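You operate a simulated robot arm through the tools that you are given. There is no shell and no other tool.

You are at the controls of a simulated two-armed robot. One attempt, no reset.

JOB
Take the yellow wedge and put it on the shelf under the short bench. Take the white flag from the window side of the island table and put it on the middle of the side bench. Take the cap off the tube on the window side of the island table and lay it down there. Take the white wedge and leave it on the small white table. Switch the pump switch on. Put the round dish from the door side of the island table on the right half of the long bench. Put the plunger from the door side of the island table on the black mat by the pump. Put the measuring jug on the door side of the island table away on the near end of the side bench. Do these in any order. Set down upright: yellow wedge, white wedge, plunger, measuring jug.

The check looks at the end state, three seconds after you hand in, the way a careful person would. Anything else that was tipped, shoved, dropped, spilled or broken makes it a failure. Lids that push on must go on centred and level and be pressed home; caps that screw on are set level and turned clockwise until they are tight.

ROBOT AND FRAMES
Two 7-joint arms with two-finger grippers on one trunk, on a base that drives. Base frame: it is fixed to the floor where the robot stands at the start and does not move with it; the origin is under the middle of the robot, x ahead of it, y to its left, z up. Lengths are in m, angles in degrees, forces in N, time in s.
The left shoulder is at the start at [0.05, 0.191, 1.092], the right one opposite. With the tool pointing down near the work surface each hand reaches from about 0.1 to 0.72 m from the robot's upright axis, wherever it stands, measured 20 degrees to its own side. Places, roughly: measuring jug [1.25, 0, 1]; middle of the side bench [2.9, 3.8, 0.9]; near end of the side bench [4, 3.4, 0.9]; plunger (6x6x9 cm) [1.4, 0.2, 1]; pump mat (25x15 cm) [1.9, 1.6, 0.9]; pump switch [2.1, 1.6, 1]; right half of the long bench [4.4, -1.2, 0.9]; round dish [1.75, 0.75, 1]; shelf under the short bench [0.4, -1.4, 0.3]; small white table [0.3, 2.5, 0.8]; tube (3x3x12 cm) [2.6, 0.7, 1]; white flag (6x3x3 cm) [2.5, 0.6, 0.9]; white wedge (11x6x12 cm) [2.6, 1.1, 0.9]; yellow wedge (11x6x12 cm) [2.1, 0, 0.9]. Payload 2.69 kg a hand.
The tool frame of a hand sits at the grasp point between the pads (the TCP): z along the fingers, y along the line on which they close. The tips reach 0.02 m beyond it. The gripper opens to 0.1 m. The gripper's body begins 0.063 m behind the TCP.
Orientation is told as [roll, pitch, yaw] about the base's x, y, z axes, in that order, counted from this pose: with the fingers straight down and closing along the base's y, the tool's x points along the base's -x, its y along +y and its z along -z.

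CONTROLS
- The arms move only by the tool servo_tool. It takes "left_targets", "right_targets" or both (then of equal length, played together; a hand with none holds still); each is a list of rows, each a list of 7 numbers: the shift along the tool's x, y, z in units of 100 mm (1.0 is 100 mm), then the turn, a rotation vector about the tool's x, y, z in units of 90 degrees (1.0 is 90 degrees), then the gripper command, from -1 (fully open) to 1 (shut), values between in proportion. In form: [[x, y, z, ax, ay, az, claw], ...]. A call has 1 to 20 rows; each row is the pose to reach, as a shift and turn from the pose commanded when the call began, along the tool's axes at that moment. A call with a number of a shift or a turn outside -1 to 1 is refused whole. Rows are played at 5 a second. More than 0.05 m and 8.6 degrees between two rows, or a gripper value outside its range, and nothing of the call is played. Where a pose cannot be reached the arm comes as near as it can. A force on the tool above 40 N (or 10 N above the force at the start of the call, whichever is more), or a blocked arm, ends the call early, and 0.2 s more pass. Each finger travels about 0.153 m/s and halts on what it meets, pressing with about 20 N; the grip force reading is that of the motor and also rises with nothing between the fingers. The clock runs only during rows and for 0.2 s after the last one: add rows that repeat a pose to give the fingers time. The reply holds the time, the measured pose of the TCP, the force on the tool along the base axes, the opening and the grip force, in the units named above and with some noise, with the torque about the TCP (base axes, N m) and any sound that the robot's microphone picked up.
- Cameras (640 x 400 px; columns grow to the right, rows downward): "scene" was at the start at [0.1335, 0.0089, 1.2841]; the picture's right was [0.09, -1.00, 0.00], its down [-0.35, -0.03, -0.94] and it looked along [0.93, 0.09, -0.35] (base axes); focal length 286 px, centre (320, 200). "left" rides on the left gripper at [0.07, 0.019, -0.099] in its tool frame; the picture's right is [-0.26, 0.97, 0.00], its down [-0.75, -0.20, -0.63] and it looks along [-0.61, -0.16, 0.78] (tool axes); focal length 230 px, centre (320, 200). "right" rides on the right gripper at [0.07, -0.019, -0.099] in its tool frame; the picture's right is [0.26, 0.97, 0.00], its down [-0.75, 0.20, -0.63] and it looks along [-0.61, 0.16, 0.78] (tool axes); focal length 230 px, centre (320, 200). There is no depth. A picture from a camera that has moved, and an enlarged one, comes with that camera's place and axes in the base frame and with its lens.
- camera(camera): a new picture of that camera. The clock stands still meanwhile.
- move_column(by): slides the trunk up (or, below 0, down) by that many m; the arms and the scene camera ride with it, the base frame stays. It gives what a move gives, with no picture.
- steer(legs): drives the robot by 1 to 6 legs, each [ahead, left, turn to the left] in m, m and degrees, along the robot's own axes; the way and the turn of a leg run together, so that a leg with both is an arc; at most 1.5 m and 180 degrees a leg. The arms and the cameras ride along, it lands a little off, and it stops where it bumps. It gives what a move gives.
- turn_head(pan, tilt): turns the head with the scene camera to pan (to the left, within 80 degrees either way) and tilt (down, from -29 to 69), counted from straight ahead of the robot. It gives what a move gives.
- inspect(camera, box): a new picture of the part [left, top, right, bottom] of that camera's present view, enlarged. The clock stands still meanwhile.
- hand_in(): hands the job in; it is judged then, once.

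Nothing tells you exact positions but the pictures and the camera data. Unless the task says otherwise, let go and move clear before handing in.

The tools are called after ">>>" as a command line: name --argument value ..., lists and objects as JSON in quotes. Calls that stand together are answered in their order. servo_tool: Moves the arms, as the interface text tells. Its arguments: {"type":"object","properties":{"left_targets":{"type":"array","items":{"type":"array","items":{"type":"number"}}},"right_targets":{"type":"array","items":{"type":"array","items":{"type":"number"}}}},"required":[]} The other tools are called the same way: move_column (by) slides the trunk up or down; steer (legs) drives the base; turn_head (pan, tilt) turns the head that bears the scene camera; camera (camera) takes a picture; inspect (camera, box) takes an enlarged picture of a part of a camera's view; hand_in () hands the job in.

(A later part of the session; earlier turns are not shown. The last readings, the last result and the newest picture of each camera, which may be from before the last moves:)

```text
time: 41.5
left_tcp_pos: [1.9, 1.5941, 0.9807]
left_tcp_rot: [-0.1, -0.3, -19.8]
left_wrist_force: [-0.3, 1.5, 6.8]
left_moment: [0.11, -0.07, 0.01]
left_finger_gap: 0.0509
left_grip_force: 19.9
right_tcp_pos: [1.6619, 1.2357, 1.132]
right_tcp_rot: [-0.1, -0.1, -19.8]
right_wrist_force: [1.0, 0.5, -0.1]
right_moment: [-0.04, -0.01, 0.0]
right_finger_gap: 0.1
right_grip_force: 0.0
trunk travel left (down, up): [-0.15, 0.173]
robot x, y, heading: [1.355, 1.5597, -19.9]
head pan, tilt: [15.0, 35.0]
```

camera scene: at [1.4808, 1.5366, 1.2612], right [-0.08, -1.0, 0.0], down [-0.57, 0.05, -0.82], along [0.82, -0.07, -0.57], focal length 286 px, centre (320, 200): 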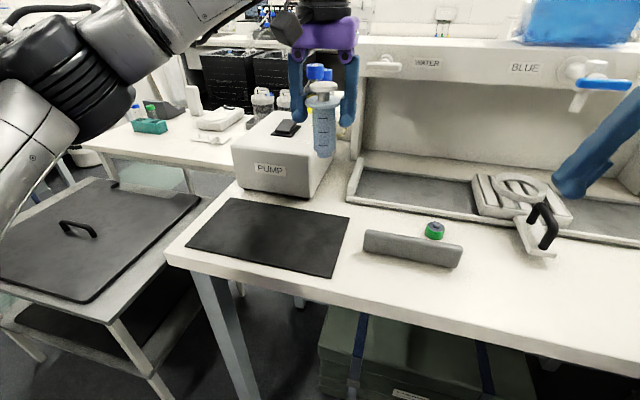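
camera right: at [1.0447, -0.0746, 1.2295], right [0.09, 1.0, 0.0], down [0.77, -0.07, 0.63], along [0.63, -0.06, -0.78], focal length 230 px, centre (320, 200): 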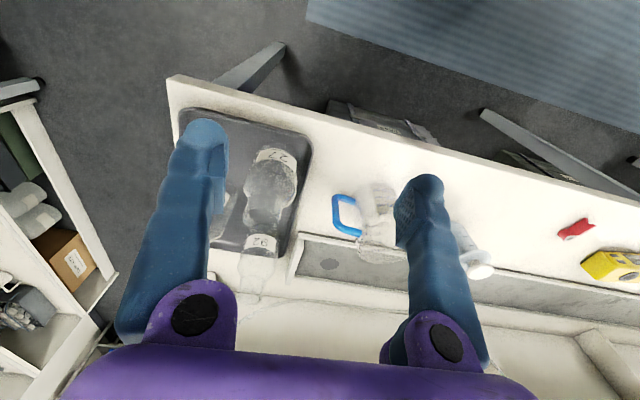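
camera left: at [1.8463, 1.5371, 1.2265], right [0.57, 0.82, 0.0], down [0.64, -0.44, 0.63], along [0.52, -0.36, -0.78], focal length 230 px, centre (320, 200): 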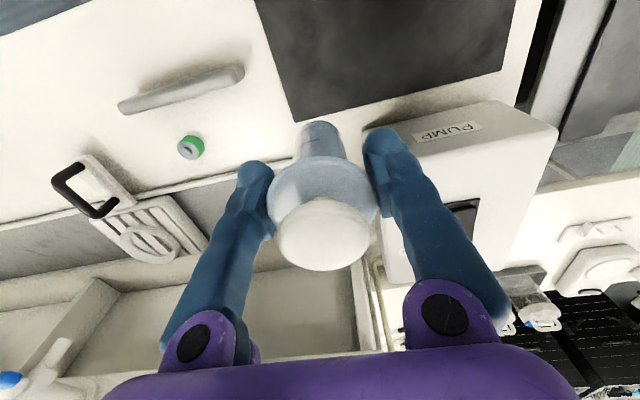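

Contact felt (about 7 N). I'll ease up slightly, open gently, and rise clear.

>>> servo_tool --left_targets '[[0, 0, -0.02, 0, 0, 0, 1], [0, 0, -0.02, 0, 0, 0, -0.1], [0, 0, -0.02, 0, 0, 0, -0.3], [0, 0, -0.02, 0, 0, 0, -0.7], [0, 0, -0.02, 0, 0, 0, -1], [0, 0, -0.02, 0, 0, 0, -1], [0, 0, -0.3, 0, 0, 0, -1], [0, 0, -0.6, 0, 0, 0, -1], [0, 0, -0.95, 0, 0, 0, -1]]'

>>> inspect --camera "scene" --box '[200, 100, 360, 260]'

>>> camera --camera "left"

```text
time: 43.5
left_tcp_pos: [1.8981, 1.5884, 1.0757]
left_tcp_rot: [0.0, 0.0, -19.9]
left_wrist_force: [0.2, -0.6, 0.1]
left_moment: [0.01, 0.01, 0.01]
left_finger_gap: 0.1
left_grip_force: 0.0
right_tcp_pos: [1.6623, 1.2359, 1.1309]
right_tcp_rot: [0.1, -0.2, -19.8]
right_wrist_force: [-0.2, 0.3, -0.2]
right_moment: [-0.01, 0.0, 0.01]
right_finger_gap: 0.1
right_grip_force: 0.1
trunk travel left (down, up): [-0.15, 0.173]
robot x, y, heading: [1.3538, 1.5564, -19.9]
head pan, tilt: [15.0, 35.0]
```

```text
2.50 times, centred on (280, 180) of scene
camera zoom: at [1.4799, 1.5361, 1.2612], right [-0.08, -1.0, 0.0], down [-0.57, 0.05, -0.82], along [0.82, -0.07, -0.57], focal length 716 px, centre (420, 250)
```

zoom: 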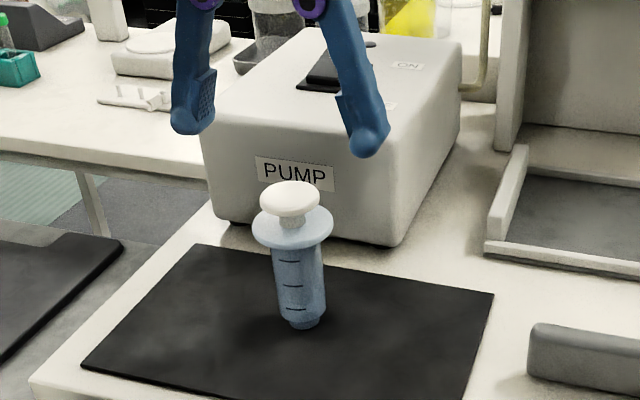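

```text
taken
camera left: at [1.8401, 1.6303, 1.1745], right [0.57, 0.82, 0.0], down [0.64, -0.44, 0.63], along [0.52, -0.36, -0.78], focal length 230 px, centre (320, 200)
```

left: 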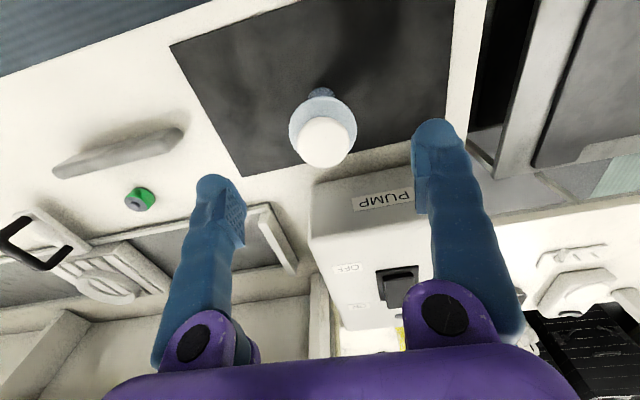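

The plunger stands upright on the mat. Next, the switch: I raise the left hand, close it and tilt it forward to reach the far (ON) end of the rocker.

>>> servo_tool --left_targets '[[0, 0, -0.4, 0, 0, 0, 0], [0, 0, -0.8, 0, 0, 0, 1], [0, 0, -0.8, 0, -0.09, 0, 1], [0, 0, -0.8, 0, -0.18, 0, 1], [0, 0, -0.8, 0, -0.27, 0, 1], [0, 0, -0.8, 0, -0.3333, 0, 1], [0, 0, -0.8, 0, -0.3333, 0, 1]]'

>>> camera --camera "left"

>>> camera --camera "scene"

```text
time: 45.1
left_tcp_pos: [1.9016, 1.5922, 1.154]
left_tcp_rot: [-0.1, -30.1, -19.8]
left_wrist_force: [0.1, -0.2, 0.2]
left_moment: [0.0, -0.02, 0.01]
left_finger_gap: 0.0002
left_grip_force: 20.6
right_tcp_pos: [1.6634, 1.236, 1.1302]
right_tcp_rot: [0.1, 0.0, -19.7]
right_wrist_force: [-0.3, -1.0, 0.0]
right_moment: [-0.02, 0.02, -0.01]
right_finger_gap: 0.1001
right_grip_force: 0.0
trunk travel left (down, up): [-0.15, 0.173]
robot x, y, heading: [1.3526, 1.5561, -19.6]
head pan, tilt: [15.0, 35.0]
```

```text
taken
camera left: at [1.8047, 1.6468, 1.206], right [0.54, 0.83, 0.13], down [0.25, -0.3, 0.92], along [0.81, -0.46, -0.37], focal length 230 px, centre (320, 200)
```

left: 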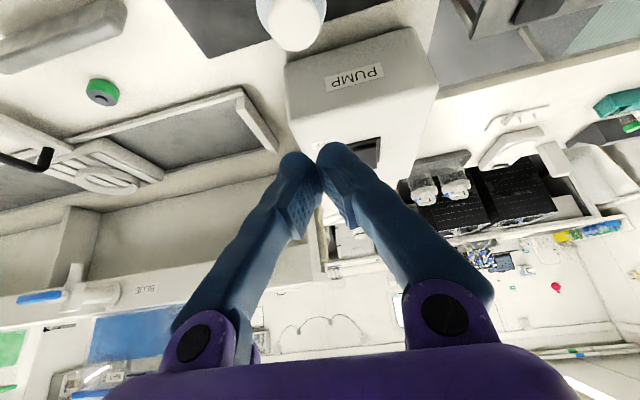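

```text
taken
camera scene: at [1.4805, 1.5363, 1.2612], right [-0.08, -1.0, 0.0], down [-0.57, 0.05, -0.82], along [0.82, -0.07, -0.57], focal length 286 px, centre (320, 200)
```

scene: 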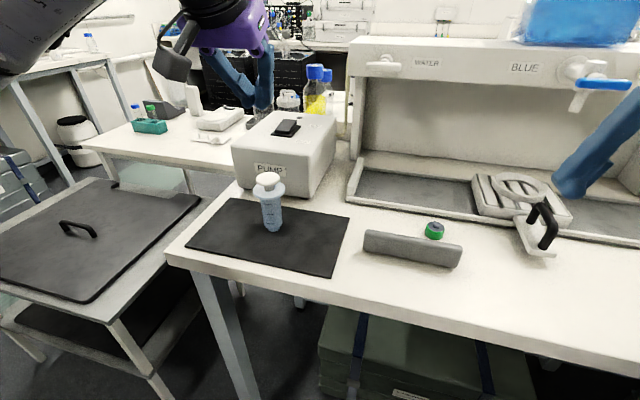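

Clear of the plunger. Moving the tilted, closed left hand forward over the pump in two steps.

>>> servo_tool --left_targets '[[-0.33, 0.15, 0.19, 0, 0, 0, 1], [-0.66, 0.3, 0.38, 0, 0, 0, 1], [-0.996, 0.435, 0.575, 0, 0, 0, 1], [-0.996, 0.435, 0.575, 0, 0, 0, 1]]'

>>> camera --camera "left"

>>> inspect --camera "scene" --box '[180, 0, 420, 240]'

```text
time: 46.1
left_tcp_pos: [2.026, 1.5967, 1.1532]
left_tcp_rot: [0.0, -30.1, -19.7]
left_wrist_force: [-0.5, 1.0, -0.2]
left_moment: [0.01, -0.01, -0.01]
left_finger_gap: 0.0
left_grip_force: 20.0
right_tcp_pos: [1.6614, 1.2362, 1.1315]
right_tcp_rot: [0.0, 0.0, -19.8]
right_wrist_force: [-0.5, -0.8, -0.3]
right_moment: [0.02, -0.05, 0.01]
right_finger_gap: 0.1
right_grip_force: 0.1
trunk travel left (down, up): [-0.15, 0.173]
robot x, y, heading: [1.3513, 1.5601, -19.9]
head pan, tilt: [15.0, 35.0]
```

```text
taken
camera left: at [1.9288, 1.65, 1.205], right [0.54, 0.83, 0.13], down [0.25, -0.3, 0.92], along [0.81, -0.46, -0.37], focal length 230 px, centre (320, 200)
```

left: 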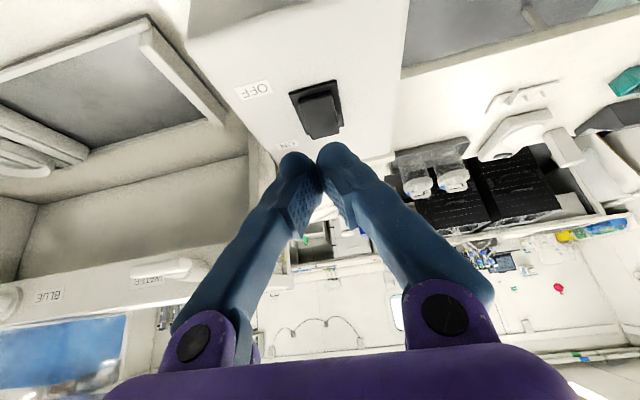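

```text
1.67 times, centred on (300, 120) of scene
camera zoom: at [1.4802, 1.5365, 1.2613], right [-0.08, -1.0, 0.0], down [-0.57, 0.05, -0.82], along [0.82, -0.07, -0.57], focal length 477 px, centre (353, 333)
```

zoom: 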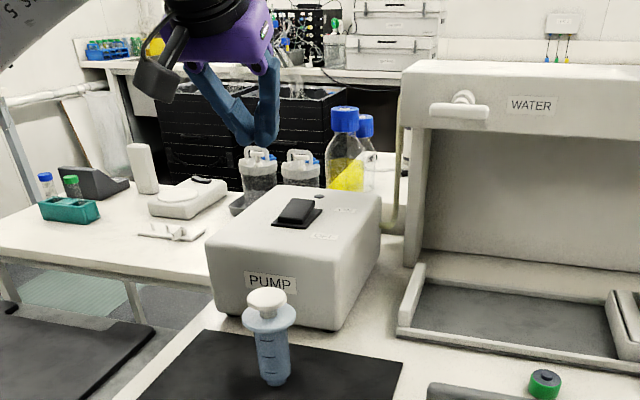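

The rocker's far end is at about (2.136, 1.551, 1.035). I'll move above it and check before pressing.

>>> servo_tool --left_targets '[[-0.32, -0.02, 0.18, 0, 0, 0, 1], [-0.64, -0.04, 0.37, 0, 0, 0, 1], [-0.973, -0.05, 0.562, 0, 0, 0, 1], [-0.748, -0.05, 0.952, 0, 0, 0, 1], [-0.748, -0.05, 0.952, 0, 0, 0, 1]]'

>>> camera --camera "left"

>>> inspect --camera "scene" --box '[220, 60, 340, 180]'

```text
time: 47.3
left_tcp_pos: [2.1265, 1.5531, 1.1102]
left_tcp_rot: [-0.1, -30.1, -19.9]
left_wrist_force: [0.3, -0.4, 0.2]
left_moment: [0.0, 0.0, 0.01]
left_finger_gap: 0.0
left_grip_force: 19.8
right_tcp_pos: [1.662, 1.2351, 1.1302]
right_tcp_rot: [0.1, 0.1, -19.8]
right_wrist_force: [0.1, 0.8, -0.4]
right_moment: [0.02, 0.01, -0.03]
right_finger_gap: 0.1003
right_grip_force: 0.1
trunk travel left (down, up): [-0.15, 0.173]
robot x, y, heading: [1.3548, 1.5546, -19.6]
head pan, tilt: [15.0, 35.0]
```

```text
taken
camera left: at [2.0303, 1.6071, 1.162], right [0.54, 0.83, 0.13], down [0.25, -0.3, 0.92], along [0.81, -0.46, -0.37], focal length 230 px, centre (320, 200)
```

left: 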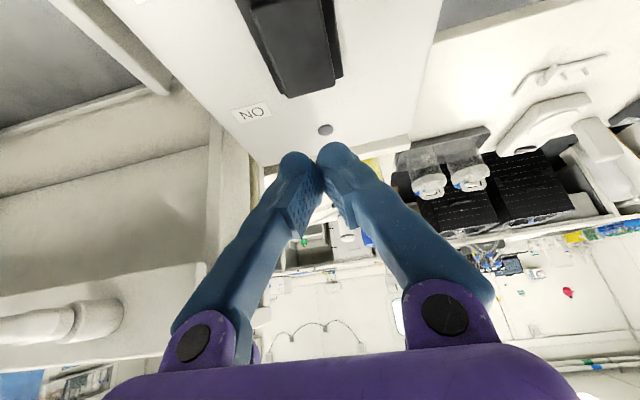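

```text
3.33 times, centred on (280, 120) of scene
camera zoom: at [1.48, 1.5357, 1.2613], right [-0.08, -1.0, 0.0], down [-0.57, 0.05, -0.82], along [0.82, -0.07, -0.57], focal length 954 px, centre (453, 467)
```

zoom: 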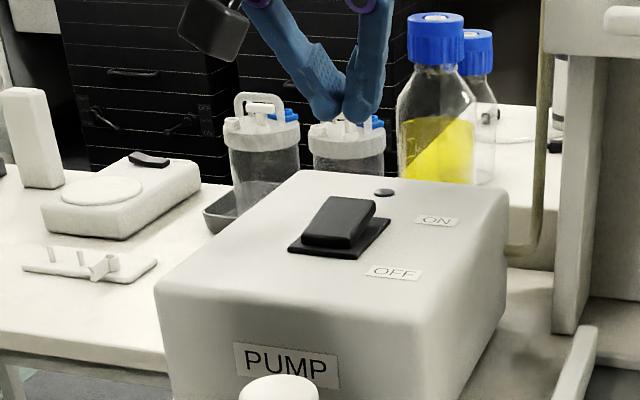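

Fingertips are right above the ON end. Pressing down in small steps.

>>> servo_tool --left_targets '[[0.185, 0, 0.24, 0, 0, 0, 1], [0.285, 0, 0.413, 0, 0, 0, 1], [0.31, 0, 0.456, 0, 0, 0, 1], [0.335, 0, 0.5, 0, 0, 0, 1], [0.36, 0, 0.543, 0, 0, 0, 1], [0.385, 0, 0.586, 0, 0, 0, 1]]'

>>> camera --camera "left"

>>> inspect --camera "scene" --box '[220, 60, 340, 180]'

```text
time: 48.7
left_tcp_pos: [2.1232, 1.5528, 1.0479]
left_tcp_rot: [-0.1, -31.0, -19.7]
left_wrist_force: [16.0, -1.5, 33.4]
left_moment: [0.0, -0.21, -0.3]
left_finger_gap: 0.0058
left_grip_force: 29.3
right_tcp_pos: [1.6601, 1.2353, 1.1323]
right_tcp_rot: [0.1, -0.1, -19.8]
right_wrist_force: [-0.3, -0.2, -0.3]
right_moment: [-0.03, -0.01, 0.03]
right_finger_gap: 0.1002
right_grip_force: 0.0
trunk travel left (down, up): [-0.15, 0.173]
robot x, y, heading: [1.3544, 1.5571, -19.8]
head pan, tilt: [15.0, 35.0]
heard: click
```

```text
taken
camera left: at [2.0266, 1.6077, 1.0976], right [0.53, 0.83, 0.13], down [0.23, -0.29, 0.93], along [0.81, -0.47, -0.35], focal length 230 px, centre (320, 200)
```

left: 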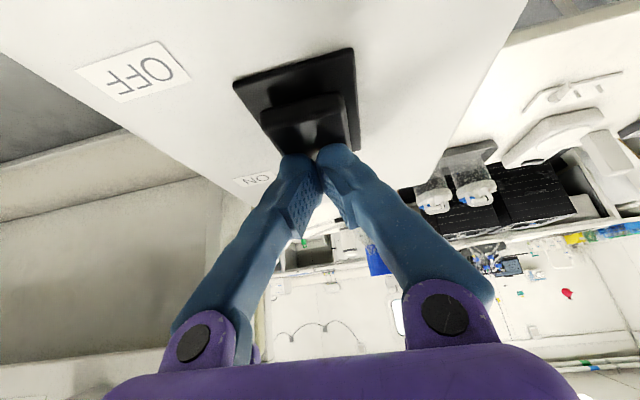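

```text
3.33 times, centred on (280, 120) of scene
camera zoom: at [1.4785, 1.5363, 1.2621], right [-0.08, -1.0, 0.0], down [-0.57, 0.05, -0.82], along [0.82, -0.07, -0.57], focal length 954 px, centre (453, 467)
```

zoom: 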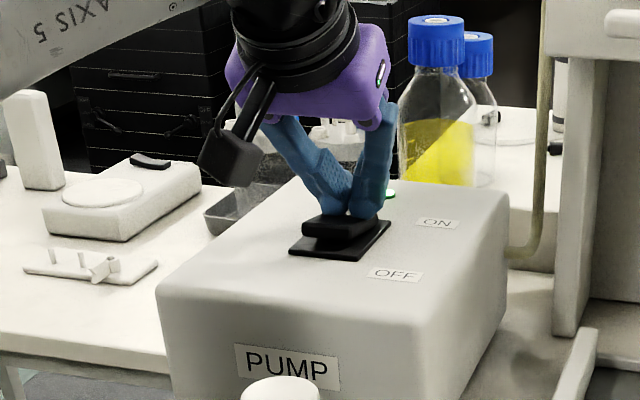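

It clicked and the lamp by the switch glows green; the pump is on. I'll lift off and check.

>>> servo_tool --left_targets '[[-0.15, 0, -0.26, 0, 0, 0, 1], [-0.35, 0, -0.606, 0, 0, 0, 1], [-0.5, 0, -0.866, 0, 0, 0, 1], [-0.5, 0, -0.866, 0, 0, 0, 1]]'

>>> inspect --camera "scene" --box '[220, 60, 340, 180]'

```text
time: 49.7
left_tcp_pos: [2.1229, 1.5541, 1.1395]
left_tcp_rot: [0.1, -29.9, -19.8]
left_wrist_force: [-1.1, -0.2, -0.8]
left_moment: [-0.01, 0.0, -0.01]
left_finger_gap: 0.0001
left_grip_force: 29.1
right_tcp_pos: [1.6627, 1.236, 1.1302]
right_tcp_rot: [0.0, -0.1, -19.8]
right_wrist_force: [-0.1, 0.0, 0.6]
right_moment: [-0.02, -0.03, 0.0]
right_finger_gap: 0.0998
right_grip_force: 0.1
trunk travel left (down, up): [-0.15, 0.173]
robot x, y, heading: [1.3564, 1.5587, -19.7]
head pan, tilt: [15.0, 35.0]
```

```text
3.33 times, centred on (280, 120) of scene
camera zoom: at [1.4807, 1.5365, 1.2611], right [-0.08, -1.0, 0.0], down [-0.57, 0.05, -0.82], along [0.82, -0.07, -0.57], focal length 954 px, centre (453, 467)
```

zoom: 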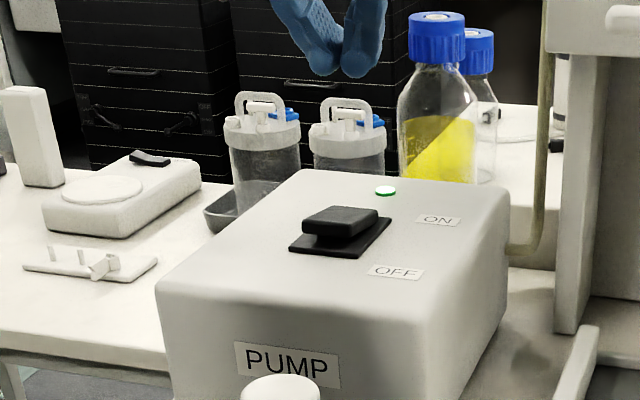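

Pump on confirmed. Now I pull the left hand back and level it again.

>>> servo_tool --left_targets '[[0.4, 0, -0.23, 0, 0, 0, 1], [0.8, 0, -0.46, 0, 0, 0, 1], [0.95, 0, -0.55, 0, 0, 0, 1]]'

>>> servo_tool --left_targets '[[0.4, 0, -0.23, 0, 0, 0, 0.5], [0.8, 0, -0.46, 0, 0, 0, 0], [0.95, 0, -0.55, 0, 0.09, 0, -0.5], [0.95, 0, -0.55, 0, 0.18, 0, -1], [0.95, 0, -0.55, 0, 0.27, 0, -1], [0.95, 0, -0.55, 0, 0.333, 0, -1]]'

>>> steer --legs '[[-0.04, -0.75, 0]]'

>>> turn_head --pan 5 --tilt 42

>>> camera --camera "scene"

>>> camera --camera "left"

```text
time: 50.5
left_tcp_pos: [2.0185, 1.5904, 1.1397]
left_tcp_rot: [-0.2, -30.0, -19.6]
left_wrist_force: [-0.1, -0.6, 0.1]
left_moment: [-0.01, 0.0, -0.01]
left_finger_gap: 0.0
left_grip_force: 29.4
right_tcp_pos: [1.6612, 1.2364, 1.131]
right_tcp_rot: [0.0, -0.1, -19.8]
right_wrist_force: [-0.4, 0.2, 0.0]
right_moment: [-0.01, 0.0, 0.01]
right_finger_gap: 0.1
right_grip_force: 0.0
trunk travel left (down, up): [-0.15, 0.173]
robot x, y, heading: [1.3554, 1.556, -20.0]
head pan, tilt: [15.0, 35.0]
```

```text
time: 51.9
left_tcp_pos: [1.9168, 1.6286, 1.1395]
left_tcp_rot: [0.0, 0.0, -19.9]
left_wrist_force: [-0.2, 0.2, -0.9]
left_moment: [0.01, -0.01, 0.02]
left_finger_gap: 0.0999
left_grip_force: 0.1
right_tcp_pos: [1.6633, 1.2354, 1.1305]
right_tcp_rot: [0.0, 0.0, -19.9]
right_wrist_force: [0.0, -0.4, 0.4]
right_moment: [0.01, 0.02, 0.01]
right_finger_gap: 0.0999
right_grip_force: 0.0
trunk travel left (down, up): [-0.15, 0.173]
robot x, y, heading: [1.3507, 1.5579, -19.8]
head pan, tilt: [15.0, 35.0]
```

```text
time: 58.9
left_tcp_pos: [1.6258, 0.935, 1.1392]
left_tcp_rot: [0.0, -0.1, -19.1]
left_wrist_force: [0.5, -0.6, 0.6]
left_moment: [0.04, 0.02, -0.02]
left_finger_gap: 0.1
left_grip_force: 0.0
right_tcp_pos: [1.3768, 0.5374, 1.1306]
right_tcp_rot: [0.1, 0.1, -19.1]
right_wrist_force: [-0.1, 0.3, -0.1]
right_moment: [0.0, 0.01, -0.01]
right_finger_gap: 0.1001
right_grip_force: 0.0
trunk travel left (down, up): [-0.15, 0.173]
robot x, y, heading: [1.0671, 0.8545, -19.1]
head pan, tilt: [15.0, 35.0]
```

```text
time: 59.6
left_tcp_pos: [1.6275, 0.9349, 1.139]
left_tcp_rot: [0.0, -0.1, -19.0]
left_wrist_force: [-0.4, -0.2, -0.5]
left_moment: [0.0, 0.01, 0.02]
left_finger_gap: 0.1002
left_grip_force: 0.0
right_tcp_pos: [1.3777, 0.5393, 1.131]
right_tcp_rot: [-0.1, 0.0, -19.1]
right_wrist_force: [-0.4, 0.3, -0.2]
right_moment: [-0.01, -0.01, 0.03]
right_finger_gap: 0.1
right_grip_force: 0.1
trunk travel left (down, up): [-0.15, 0.173]
robot x, y, heading: [1.0642, 0.8581, -18.9]
head pan, tilt: [5.0, 42.0]
```

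```text
taken
camera scene: at [1.1847, 0.8229, 1.2507], right [-0.24, -0.97, 0.0], down [-0.65, 0.16, -0.74], along [0.72, -0.18, -0.67], focal length 286 px, centre (320, 200)
```

scene: 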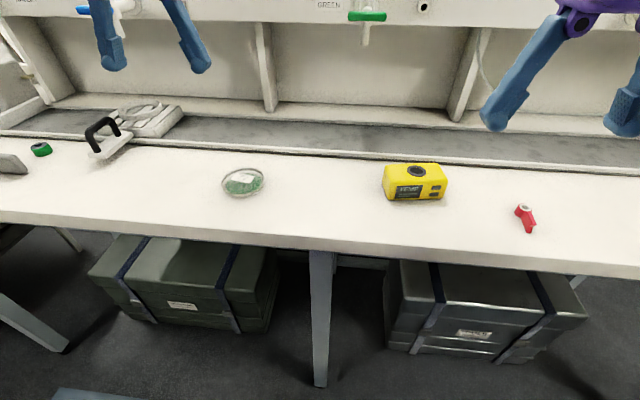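

```text
taken
camera left: at [1.5678, 0.9742, 1.2387], right [0.56, 0.83, 0.0], down [0.64, -0.43, 0.63], along [0.52, -0.35, -0.78], focal length 230 px, centre (320, 200)
```

left: 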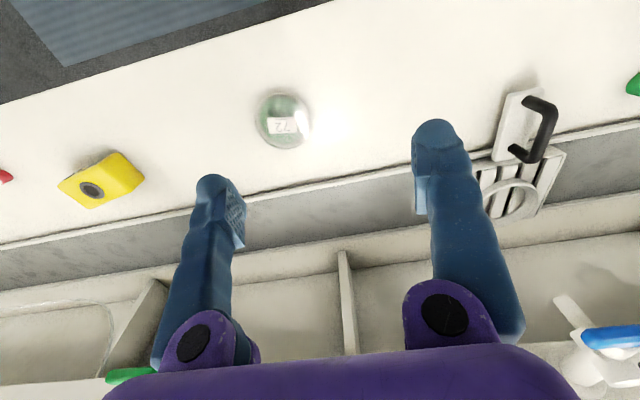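

The dish lies at about (1.639, 0.863). Zooming in on it to see its build and height.

>>> inspect --camera "scene" --box '[200, 150, 290, 210]'

>>> servo_tool --left_targets '[[-0.17, -0.3, 0.2, 0, 0, 0, -1], [-0.343, -0.643, 0.5, 0, 0, 0, -1], [-0.343, -0.643, 1.0, 0, 0, 0, -1], [-0.343, -0.643, 1.0, 0, 0, 0, -1]]'

>>> camera --camera "left"

```text
6.67 times, centred on (245, 180) of scene
camera zoom: at [1.1847, 0.8229, 1.2507], right [-0.24, -0.97, 0.0], down [-0.65, 0.16, -0.74], along [0.72, -0.18, -0.67], focal length 1908 px, centre (820, 333)
```

zoom: 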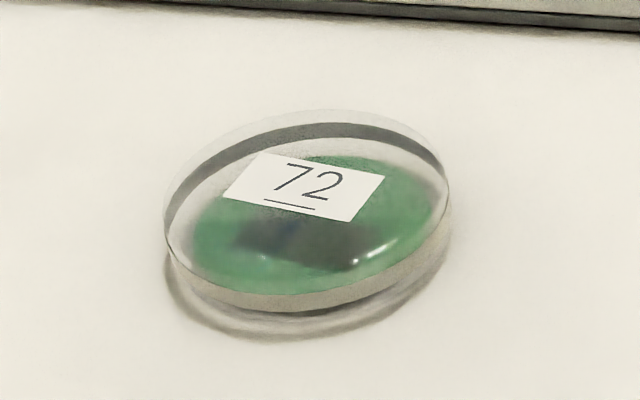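

```text
time: 60.6
left_tcp_pos: [1.6365, 0.8622, 1.0374]
left_tcp_rot: [0.0, -0.2, -19.0]
left_wrist_force: [-0.1, 0.1, -0.1]
left_moment: [0.03, 0.01, 0.0]
left_finger_gap: 0.0998
left_grip_force: 0.1
right_tcp_pos: [1.377, 0.5385, 1.1302]
right_tcp_rot: [0.0, 0.0, -19.0]
right_wrist_force: [0.2, 0.4, -0.1]
right_moment: [0.0, 0.02, -0.01]
right_finger_gap: 0.0999
right_grip_force: 0.1
trunk travel left (down, up): [-0.15, 0.173]
robot x, y, heading: [1.0656, 0.8584, -19.1]
head pan, tilt: [5.0, 42.0]
```

```text
taken
camera left: at [1.5778, 0.902, 1.138], right [0.56, 0.83, 0.0], down [0.64, -0.43, 0.63], along [0.52, -0.35, -0.78], focal length 230 px, centre (320, 200)
```

left: 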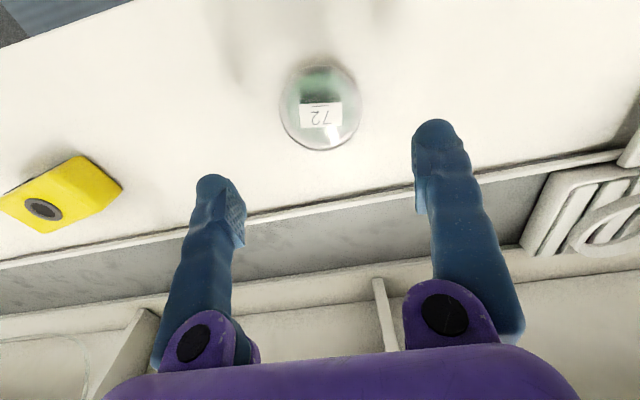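

The dish (about 8.2 cm across, 1.5 cm tall) is centred under the left hand. Descending with fingers fully open.

>>> servo_tool --left_targets '[[0, 0, 0.4, 0, 0, 0, -1], [0, 0, 0.8, 0, 0, 0, -1], [0, 0, 1.0, 0, 0, 0, -1], [0, 0, 1.0, 0, 0, 0, -1]]'

>>> camera --camera "left"

>>> inspect --camera "scene" --box '[180, 100, 310, 220]'

```text
time: 61.6
left_tcp_pos: [1.6383, 0.8633, 0.9387]
left_tcp_rot: [0.0, -0.1, -19.0]
left_wrist_force: [0.5, 0.2, -0.6]
left_moment: [0.02, -0.02, -0.03]
left_finger_gap: 0.1
left_grip_force: 0.0
right_tcp_pos: [1.3768, 0.539, 1.1302]
right_tcp_rot: [0.0, 0.0, -19.0]
right_wrist_force: [-0.3, 0.4, 0.7]
right_moment: [-0.02, 0.0, -0.01]
right_finger_gap: 0.1001
right_grip_force: 0.0
trunk travel left (down, up): [-0.15, 0.173]
robot x, y, heading: [1.0652, 0.856, -19.2]
head pan, tilt: [5.0, 42.0]
```

```text
taken
camera left: at [1.5793, 0.9033, 1.0384], right [0.56, 0.83, 0.0], down [0.64, -0.43, 0.63], along [0.52, -0.35, -0.78], focal length 230 px, centre (320, 200)
```

left: 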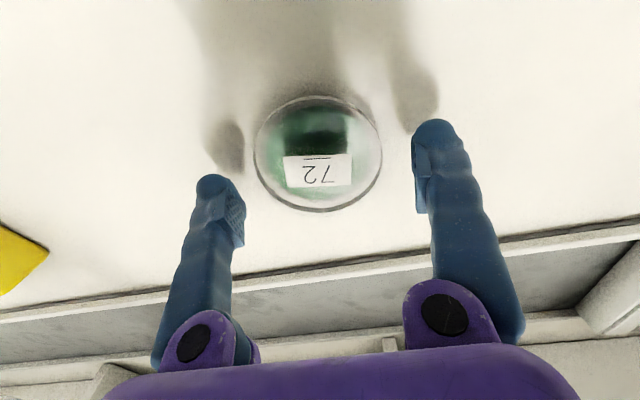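

```text
3.33 times, centred on (245, 160) of scene
camera zoom: at [1.1846, 0.8228, 1.2507], right [-0.24, -0.97, 0.0], down [-0.65, 0.16, -0.74], along [0.72, -0.18, -0.67], focal length 954 px, centre (570, 333)
```

zoom: 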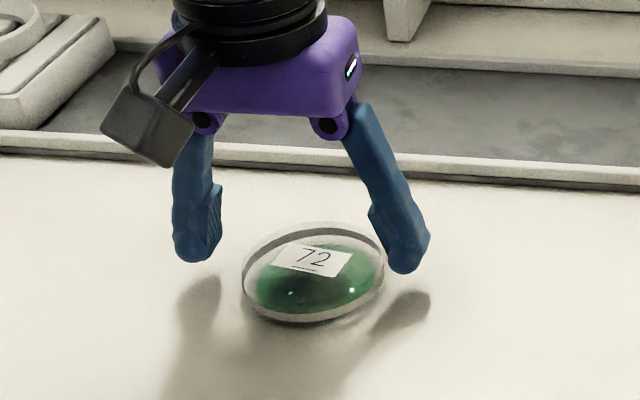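

Nicely centred. Easing down to the table.

>>> servo_tool --left_targets '[[0, 0, 0.1, 0, 0, 0, -1], [0, 0, 0.16, 0, 0, 0, -1], [0, 0, 0.18, 0, 0, 0, -1], [0, 0, 0.2, 0, 0, 0, -1], [0, 0, 0.2, 0, 0, 0, -1]]'

```text
time: 62.9
left_tcp_pos: [1.6378, 0.8633, 0.9186]
left_tcp_rot: [0.0, -0.1, -19.0]
left_wrist_force: [0.0, 0.2, -0.2]
left_moment: [-0.02, 0.01, 0.04]
left_finger_gap: 0.0999
left_grip_force: 0.1
right_tcp_pos: [1.3778, 0.5383, 1.1301]
right_tcp_rot: [-0.1, -0.1, -19.0]
right_wrist_force: [-0.2, 0.0, 0.0]
right_moment: [0.0, 0.02, 0.03]
right_finger_gap: 0.1002
right_grip_force: 0.1
trunk travel left (down, up): [-0.15, 0.173]
robot x, y, heading: [1.0645, 0.8545, -19.1]
head pan, tilt: [5.0, 42.0]
```

No contact yet; 3 mm lower, then close on the dish.

>>> servo_tool --left_targets '[[0, 0, 0.02, 0, 0, 0, -1], [0, 0, 0.035, 0, 0, 0, -1], [0, 0, 0.035, 0, 0, 0, -0.7], [0, 0, 0.035, 0, 0, 0, 1], [0, 0, 0.035, 0, 0, 0, 1], [0, 0, 0.035, 0, 0, 0, 1]]'

>>> camera --camera "left"

>>> inspect --camera "scene" --box '[180, 100, 310, 220]'

```text
time: 64.2
left_tcp_pos: [1.6389, 0.8618, 0.9186]
left_tcp_rot: [0.0, -0.4, -18.8]
left_wrist_force: [9.2, 6.2, 24.0]
left_moment: [0.39, -0.21, -0.07]
left_finger_gap: 0.0776
left_grip_force: 19.7
right_tcp_pos: [1.3767, 0.5402, 1.1312]
right_tcp_rot: [0.1, -0.2, -19.0]
right_wrist_force: [0.2, 0.3, -0.3]
right_moment: [0.0, 0.01, 0.0]
right_finger_gap: 0.0998
right_grip_force: 0.1
trunk travel left (down, up): [-0.15, 0.173]
robot x, y, heading: [1.0638, 0.857, -18.9]
head pan, tilt: [5.0, 42.0]
```

```text
taken
camera left: at [1.5789, 0.9025, 1.0179], right [0.56, 0.83, 0.0], down [0.64, -0.43, 0.63], along [0.53, -0.35, -0.77], focal length 230 px, centre (320, 200)
```

left: 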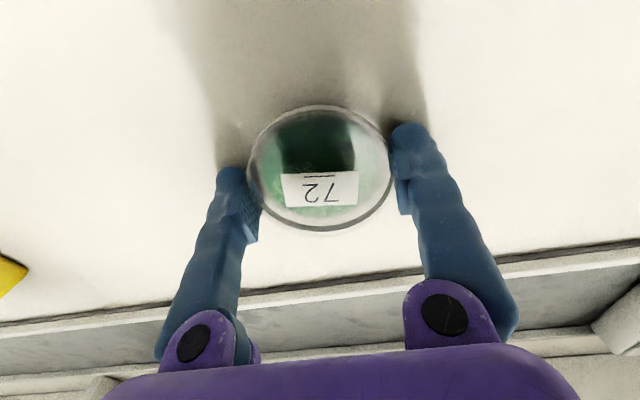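

```text
3.33 times, centred on (245, 160) of scene
camera zoom: at [1.1834, 0.8234, 1.2511], right [-0.24, -0.97, 0.0], down [-0.65, 0.16, -0.74], along [0.72, -0.18, -0.67], focal length 954 px, centre (570, 333)
```

zoom: 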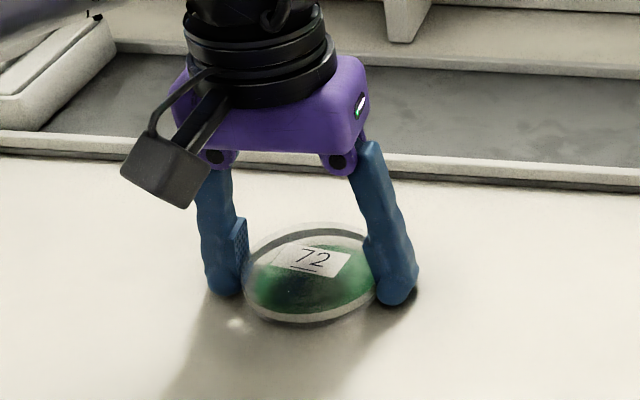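

The dish is gripped at 7.8 cm width. Lifting gently.

>>> servo_tool --left_targets '[[0, 0, -0.05, 0, 0, 0, 1], [0, 0, -0.15, 0, 0, 0, 1], [0, 0, -0.4, 0, 0, 0, 1], [0, 0, -0.7, 0, 0, 0, 1], [0, 0, -1.0, 0, 0, 0, 1], [0, 0, -1.0, 0, 0, 0, 1]]'

>>> camera --camera "left"

>>> camera --camera "scene"

```text
time: 65.7
left_tcp_pos: [1.6376, 0.8629, 1.016]
left_tcp_rot: [0.0, 0.0, -19.1]
left_wrist_force: [0.3, 0.0, 0.3]
left_moment: [0.0, -0.01, 0.03]
left_finger_gap: 0.0772
left_grip_force: 20.1
right_tcp_pos: [1.378, 0.5387, 1.1305]
right_tcp_rot: [-0.1, 0.0, -19.0]
right_wrist_force: [-0.6, -0.3, 0.0]
right_moment: [0.0, 0.03, -0.02]
right_finger_gap: 0.1
right_grip_force: 0.0
trunk travel left (down, up): [-0.15, 0.173]
robot x, y, heading: [1.0648, 0.8564, -19.2]
head pan, tilt: [5.0, 42.0]
```

```text
taken
camera left: at [1.5782, 0.9036, 1.1149], right [0.56, 0.83, 0.0], down [0.64, -0.43, 0.63], along [0.52, -0.35, -0.78], focal length 230 px, centre (320, 200)
```

left: 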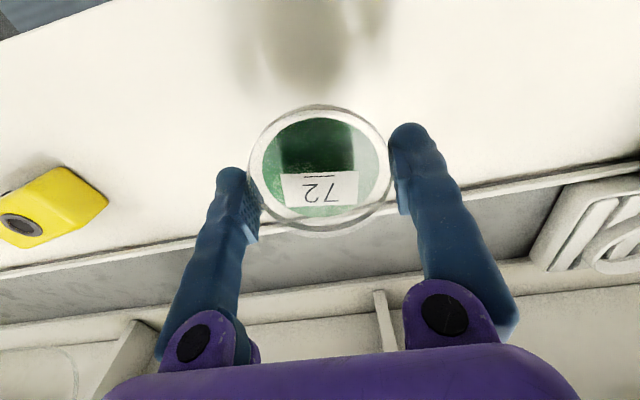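

```text
taken
camera scene: at [1.1849, 0.8229, 1.2507], right [-0.24, -0.97, 0.0], down [-0.65, 0.16, -0.74], along [0.72, -0.18, -0.67], focal length 286 px, centre (320, 200)
```

scene: 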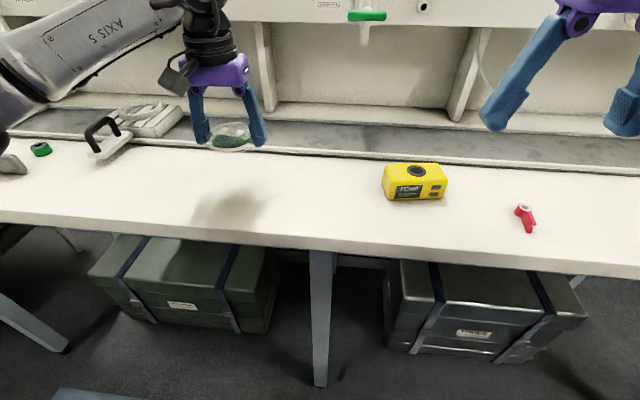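

The dish came up whole and level. I raise it and slide right along the table to the jug.

>>> servo_tool --left_targets '[[0.3, 0, -0.3, 0, 0, 0, 1], [0.6, 0.1, -0.6, 0, 0, 0, 1], [0.9, 0.2, -0.9, 0, 0, 0, 1]]'

>>> steer --legs '[[-0.01, -0.59, -1.0]]'

>>> turn_head --pan -10 --tilt 45

>>> camera --camera "scene"

>>> camera --camera "right"

>>> camera --camera "left"

```text
time: 66.5
left_tcp_pos: [1.5574, 0.9128, 1.105]
left_tcp_rot: [0.0, -0.1, -19.0]
left_wrist_force: [-0.2, 0.0, -0.2]
left_moment: [0.01, -0.02, 0.01]
left_finger_gap: 0.0772
left_grip_force: 20.1
right_tcp_pos: [1.3773, 0.5389, 1.1313]
right_tcp_rot: [0.0, 0.0, -19.0]
right_wrist_force: [-0.3, -0.5, 0.4]
right_moment: [-0.01, -0.05, -0.01]
right_finger_gap: 0.0998
right_grip_force: 0.2
trunk travel left (down, up): [-0.15, 0.173]
robot x, y, heading: [1.07, 0.8561, -19.1]
head pan, tilt: [5.0, 42.0]
```

```text
time: 72.1
left_tcp_pos: [1.3501, 0.3422, 1.1045]
left_tcp_rot: [0.0, -0.1, -20.6]
left_wrist_force: [0.8, 0.8, 0.1]
left_moment: [-0.01, 0.01, 0.0]
left_finger_gap: 0.0773
left_grip_force: 19.9
right_tcp_pos: [1.1582, -0.0245, 1.1311]
right_tcp_rot: [0.0, 0.0, -20.6]
right_wrist_force: [0.1, 0.1, 0.3]
right_moment: [-0.03, -0.01, 0.05]
right_finger_gap: 0.1001
right_grip_force: 0.1
trunk travel left (down, up): [-0.15, 0.173]
robot x, y, heading: [0.8532, 0.3022, -20.7]
head pan, tilt: [5.0, 42.0]
```

```text
time: 72.9
left_tcp_pos: [1.3493, 0.3435, 1.1048]
left_tcp_rot: [0.1, 0.1, -20.6]
left_wrist_force: [0.0, -0.7, -0.1]
left_moment: [0.0, 0.0, -0.02]
left_finger_gap: 0.077
left_grip_force: 19.5
right_tcp_pos: [1.1589, -0.0252, 1.1307]
right_tcp_rot: [-0.1, 0.0, -20.7]
right_wrist_force: [0.3, -0.9, -0.7]
right_moment: [0.0, -0.01, -0.01]
right_finger_gap: 0.1001
right_grip_force: 0.0
trunk travel left (down, up): [-0.15, 0.173]
robot x, y, heading: [0.8564, 0.2989, -20.7]
head pan, tilt: [-10.0, 45.0]
```

```text
taken
camera scene: at [0.9631, 0.2455, 1.2464], right [-0.51, -0.86, 0.0], down [-0.61, 0.36, -0.71], along [0.61, -0.36, -0.71], focal length 286 px, centre (320, 200)
```

scene: 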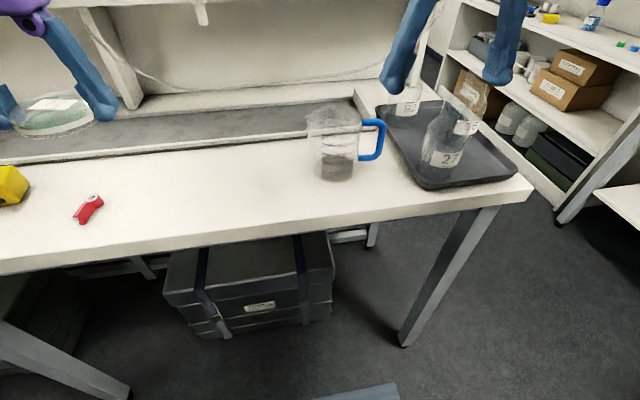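

```text
taken
camera right: at [1.087, -0.0185, 1.2294], right [0.1, 1.0, 0.0], down [0.77, -0.08, 0.63], along [0.63, -0.06, -0.78], focal length 230 px, centre (320, 200)
```

right: 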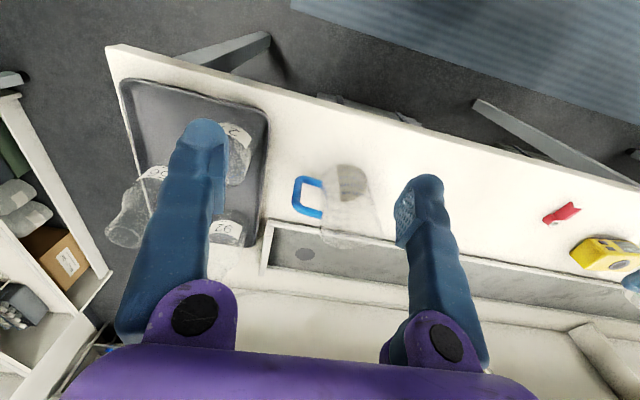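

```text
taken
camera left: at [1.2923, 0.3847, 1.2046], right [0.58, 0.81, 0.0], down [0.63, -0.45, 0.63], along [0.51, -0.37, -0.78], focal length 230 px, centre (320, 200)
```

left: 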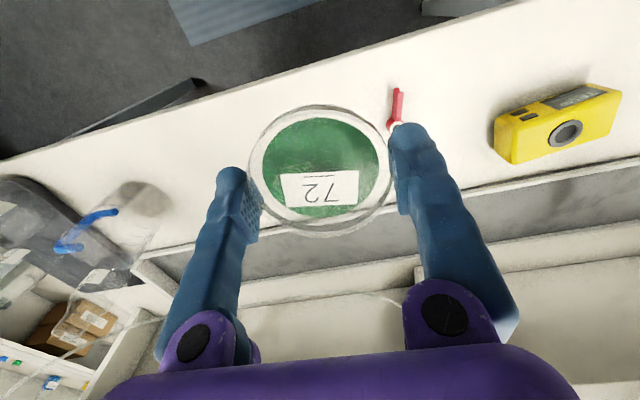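

Jug and its blue handle are in view near the right hand. Zooming in from both cameras for handle geometry.

>>> inspect --camera "right" --box '[260, 140, 400, 260]'

>>> inspect --camera "scene" --box '[280, 80, 440, 200]'

```text
3.33 times, centred on (330, 200) of right
camera zoom: at [1.087, -0.0185, 1.2294], right [0.1, 1.0, 0.0], down [0.77, -0.08, 0.63], along [0.63, -0.06, -0.78], focal length 767 px, centre (287, 200)
```

zoom: 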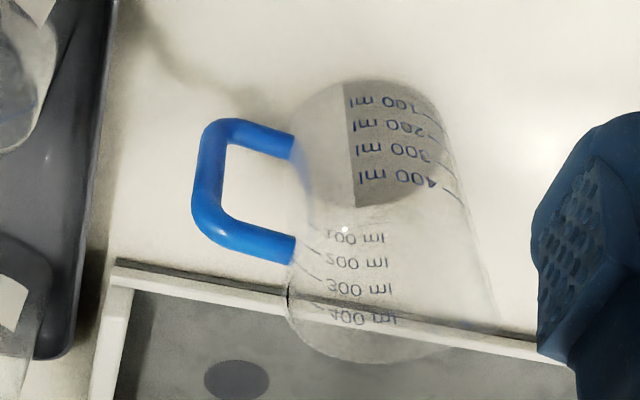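

```text
3.33 times, centred on (360, 140) of scene
camera zoom: at [0.9631, 0.2455, 1.2464], right [-0.51, -0.86, 0.0], down [-0.61, 0.36, -0.71], along [0.61, -0.36, -0.71], focal length 954 px, centre (187, 400)
```

zoom: 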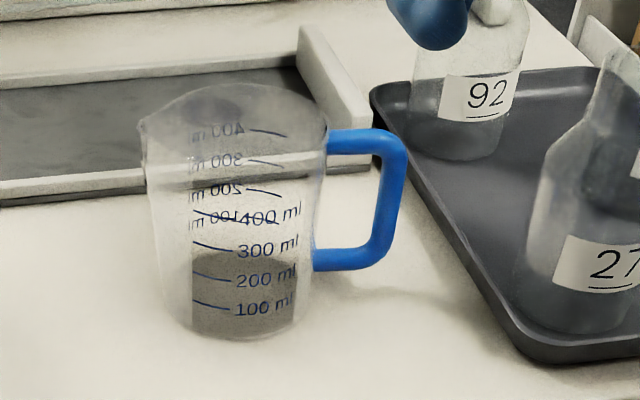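

The handle's upright bar is near (1.287, −0.067), spanning z 0.92–1.00. I'll turn the right hand a quarter turn so it can straddle the handle bar front-to-back.

>>> servo_tool --right_targets '[[0, 0, 0, 0, 0, 0.0909, -1], [0, 0, 0, 0, 0, 0.1818, -1], [0, 0, 0, 0, 0, 0.2727, -1], [0, 0, 0, 0, 0, 0.3636, -1], [0, 0, 0, 0, 0, 0.4545, -1], [0, 0, 0, 0, 0, 0.5454, -1], [0, 0, 0, 0, 0, 0.6363, -1], [0, 0, 0, 0, 0, 0.7272, -1], [0, 0, 0, 0, 0, 0.8181, -1], [0, 0, 0, 0, 0, 0.909, -1], [0, 0, 0, 0, 0, 1.0, -1], [0, 0, 0, 0, 0, 1.0, -1]]'

>>> camera --camera "right"

>>> camera --camera "scene"

```text
time: 75.5
left_tcp_pos: [1.3492, 0.3423, 1.1048]
left_tcp_rot: [0.1, -0.1, -20.6]
left_wrist_force: [0.0, 0.2, 0.0]
left_moment: [0.01, -0.03, -0.04]
left_finger_gap: 0.0771
left_grip_force: 20.1
right_tcp_pos: [1.1591, -0.0262, 1.1294]
right_tcp_rot: [0.0, 0.0, -110.6]
right_wrist_force: [-0.3, 0.8, 0.1]
right_moment: [-0.01, -0.01, 0.03]
right_finger_gap: 0.1001
right_grip_force: 0.0
trunk travel left (down, up): [-0.15, 0.173]
robot x, y, heading: [0.8522, 0.2966, -20.5]
head pan, tilt: [-10.0, 45.0]
```

```text
taken
camera right: at [1.1666, 0.0456, 1.2292], right [0.99, -0.1, 0.0], down [-0.08, -0.77, 0.63], along [-0.06, -0.63, -0.78], focal length 230 px, centre (320, 200)
```

right: 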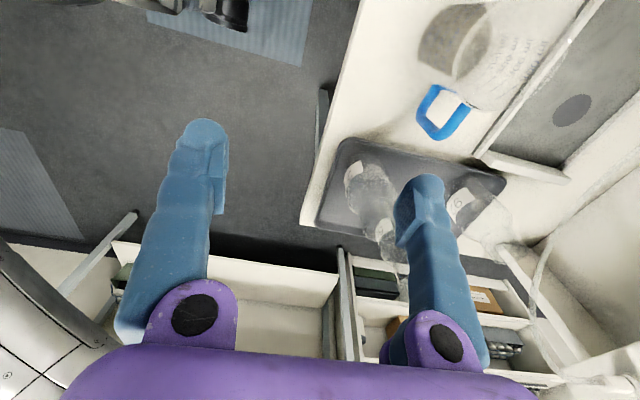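

```text
taken
camera scene: at [0.963, 0.2454, 1.2464], right [-0.51, -0.86, 0.0], down [-0.61, 0.36, -0.71], along [0.61, -0.36, -0.71], focal length 286 px, centre (320, 200)
```

scene: 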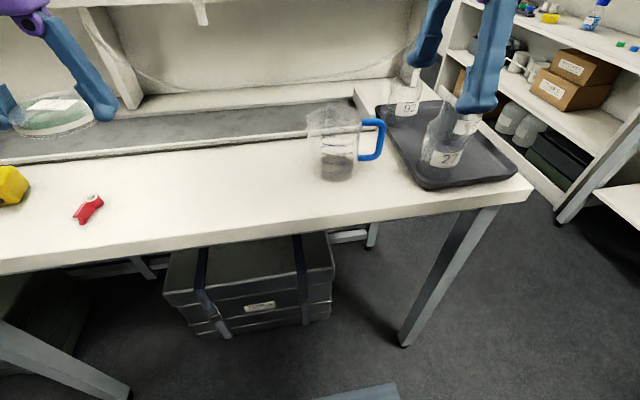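

The quarter turn worked. Zooming in on the handle from this new angle.

>>> inspect --camera "right" --box '[380, 0, 540, 180]'

```text
2.22 times, centred on (460, 90) of right
camera zoom: at [1.1666, 0.0456, 1.2292], right [0.99, -0.1, 0.0], down [-0.08, -0.77, 0.63], along [-0.06, -0.63, -0.78], focal length 511 px, centre (9, 444)
```

zoom: 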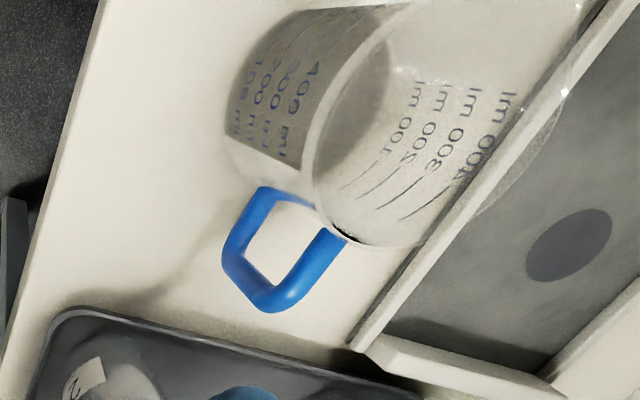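

Handle bar confirmed at about (1.285, −0.063). Moving the right hand over it, staying above the rim.

>>> servo_tool --right_targets '[[0.03, 0.4, 0, 0, 0, 0, -1], [0.08, 0.8, 0, 0, 0, 0, -1], [0.12, 1.0, 0, 0, 0, 0, -1]]'

>>> servo_tool --right_targets '[[0, 0.31, 0, 0, 0, 0, -1], [0, 0.31, 0.3, 0, 0, 0, -1], [0, 0.31, 0.6, 0, 0, 0, -1], [0, 0.31, 0.6, 0, 0, 0, -1]]'

>>> camera --camera "right"

>>> inspect --camera "scene" --box '[280, 60, 440, 200]'

```text
time: 76.3
left_tcp_pos: [1.3506, 0.3433, 1.1039]
left_tcp_rot: [0.0, 0.0, -20.5]
left_wrist_force: [0.6, -0.6, -0.2]
left_moment: [0.0, 0.01, -0.01]
left_finger_gap: 0.0769
left_grip_force: 20.0
right_tcp_pos: [1.2576, -0.0486, 1.1287]
right_tcp_rot: [0.0, 0.0, -110.6]
right_wrist_force: [-0.4, 0.3, -0.1]
right_moment: [-0.01, 0.01, 0.03]
right_finger_gap: 0.0999
right_grip_force: 0.1
trunk travel left (down, up): [-0.15, 0.173]
robot x, y, heading: [0.8591, 0.3004, -20.4]
head pan, tilt: [-10.0, 45.0]
```

```text
time: 77.3
left_tcp_pos: [1.3504, 0.3429, 1.1051]
left_tcp_rot: [0.0, -0.2, -20.6]
left_wrist_force: [-0.5, -0.6, -0.5]
left_moment: [0.02, 0.02, -0.02]
left_finger_gap: 0.0772
left_grip_force: 20.6
right_tcp_pos: [1.2871, -0.0588, 1.0701]
right_tcp_rot: [0.2, 0.0, -110.6]
right_wrist_force: [-0.6, 0.5, 0.3]
right_moment: [-0.02, -0.02, -0.02]
right_finger_gap: 0.1001
right_grip_force: 0.0
trunk travel left (down, up): [-0.15, 0.173]
robot x, y, heading: [0.8582, 0.302, -20.8]
head pan, tilt: [-10.0, 45.0]
```

```text
taken
camera right: at [1.2931, 0.0117, 1.1688], right [1.0, -0.1, 0.0], down [-0.08, -0.77, 0.63], along [-0.06, -0.63, -0.78], focal length 230 px, centre (320, 200)
```

right: 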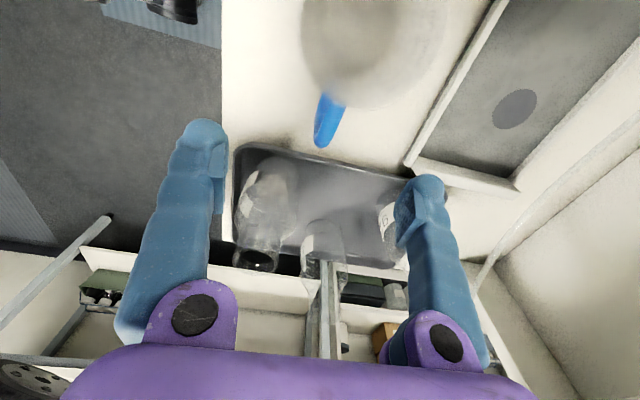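

```text
2.86 times, centred on (360, 130) of scene
camera zoom: at [0.9629, 0.2455, 1.2464], right [-0.51, -0.86, 0.0], down [-0.61, 0.36, -0.71], along [0.61, -0.36, -0.71], focal length 818 px, centre (206, 400)
```

zoom: 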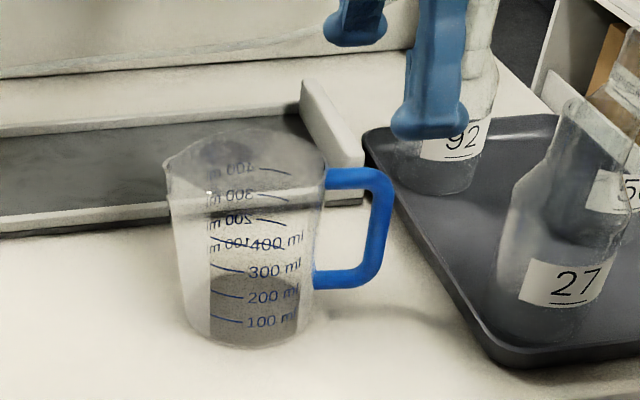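

The handle lies squarely between the fingers. Descending to the bar and closing.

>>> servo_tool --right_targets '[[0.03, 0.01, 0.35, 0, 0, 0, -1], [0.03, 0.01, 0.7, 0, 0, 0, -1], [0.03, 0.01, 0.96, 0, 0, 0, -1], [0.03, 0.01, 0.96, 0, 0, 0, -1]]'

>>> camera --camera "right"

>>> inspect --camera "scene" --box '[280, 60, 440, 200]'

```text
time: 78.3
left_tcp_pos: [1.3494, 0.3433, 1.1058]
left_tcp_rot: [-0.1, -0.1, -20.6]
left_wrist_force: [-0.1, -0.2, -0.6]
left_moment: [-0.02, 0.01, -0.01]
left_finger_gap: 0.0769
left_grip_force: 20.2
right_tcp_pos: [1.2867, -0.0557, 0.9733]
right_tcp_rot: [0.1, 0.1, -110.7]
right_wrist_force: [-1.1, 0.2, -0.2]
right_moment: [0.0, -0.02, 0.02]
right_finger_gap: 0.1002
right_grip_force: 0.0
trunk travel left (down, up): [-0.15, 0.173]
robot x, y, heading: [0.8545, 0.3022, -20.5]
head pan, tilt: [-10.0, 45.0]
```

```text
taken
camera right: at [1.2944, 0.0149, 1.0734], right [1.0, -0.1, 0.0], down [-0.08, -0.77, 0.63], along [-0.06, -0.63, -0.78], focal length 230 px, centre (320, 200)
```

right: 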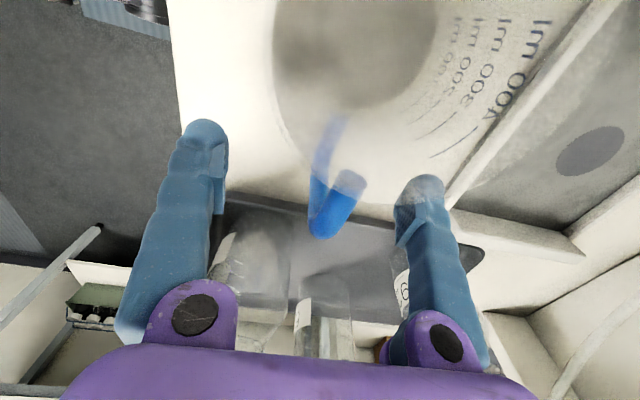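

```text
2.86 times, centred on (360, 130) of scene
camera zoom: at [0.963, 0.2455, 1.2464], right [-0.51, -0.86, 0.0], down [-0.61, 0.36, -0.71], along [0.61, -0.36, -0.71], focal length 818 px, centre (206, 400)
```

zoom: 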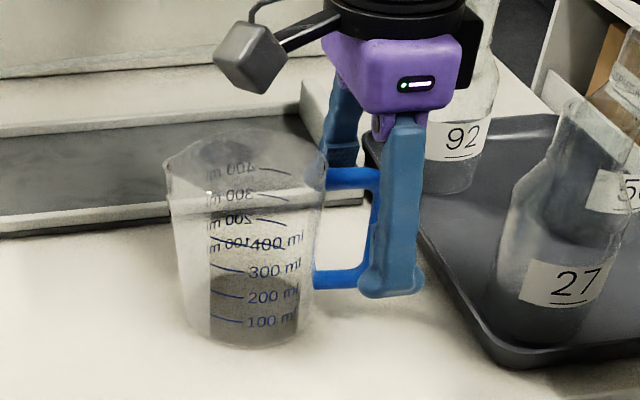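

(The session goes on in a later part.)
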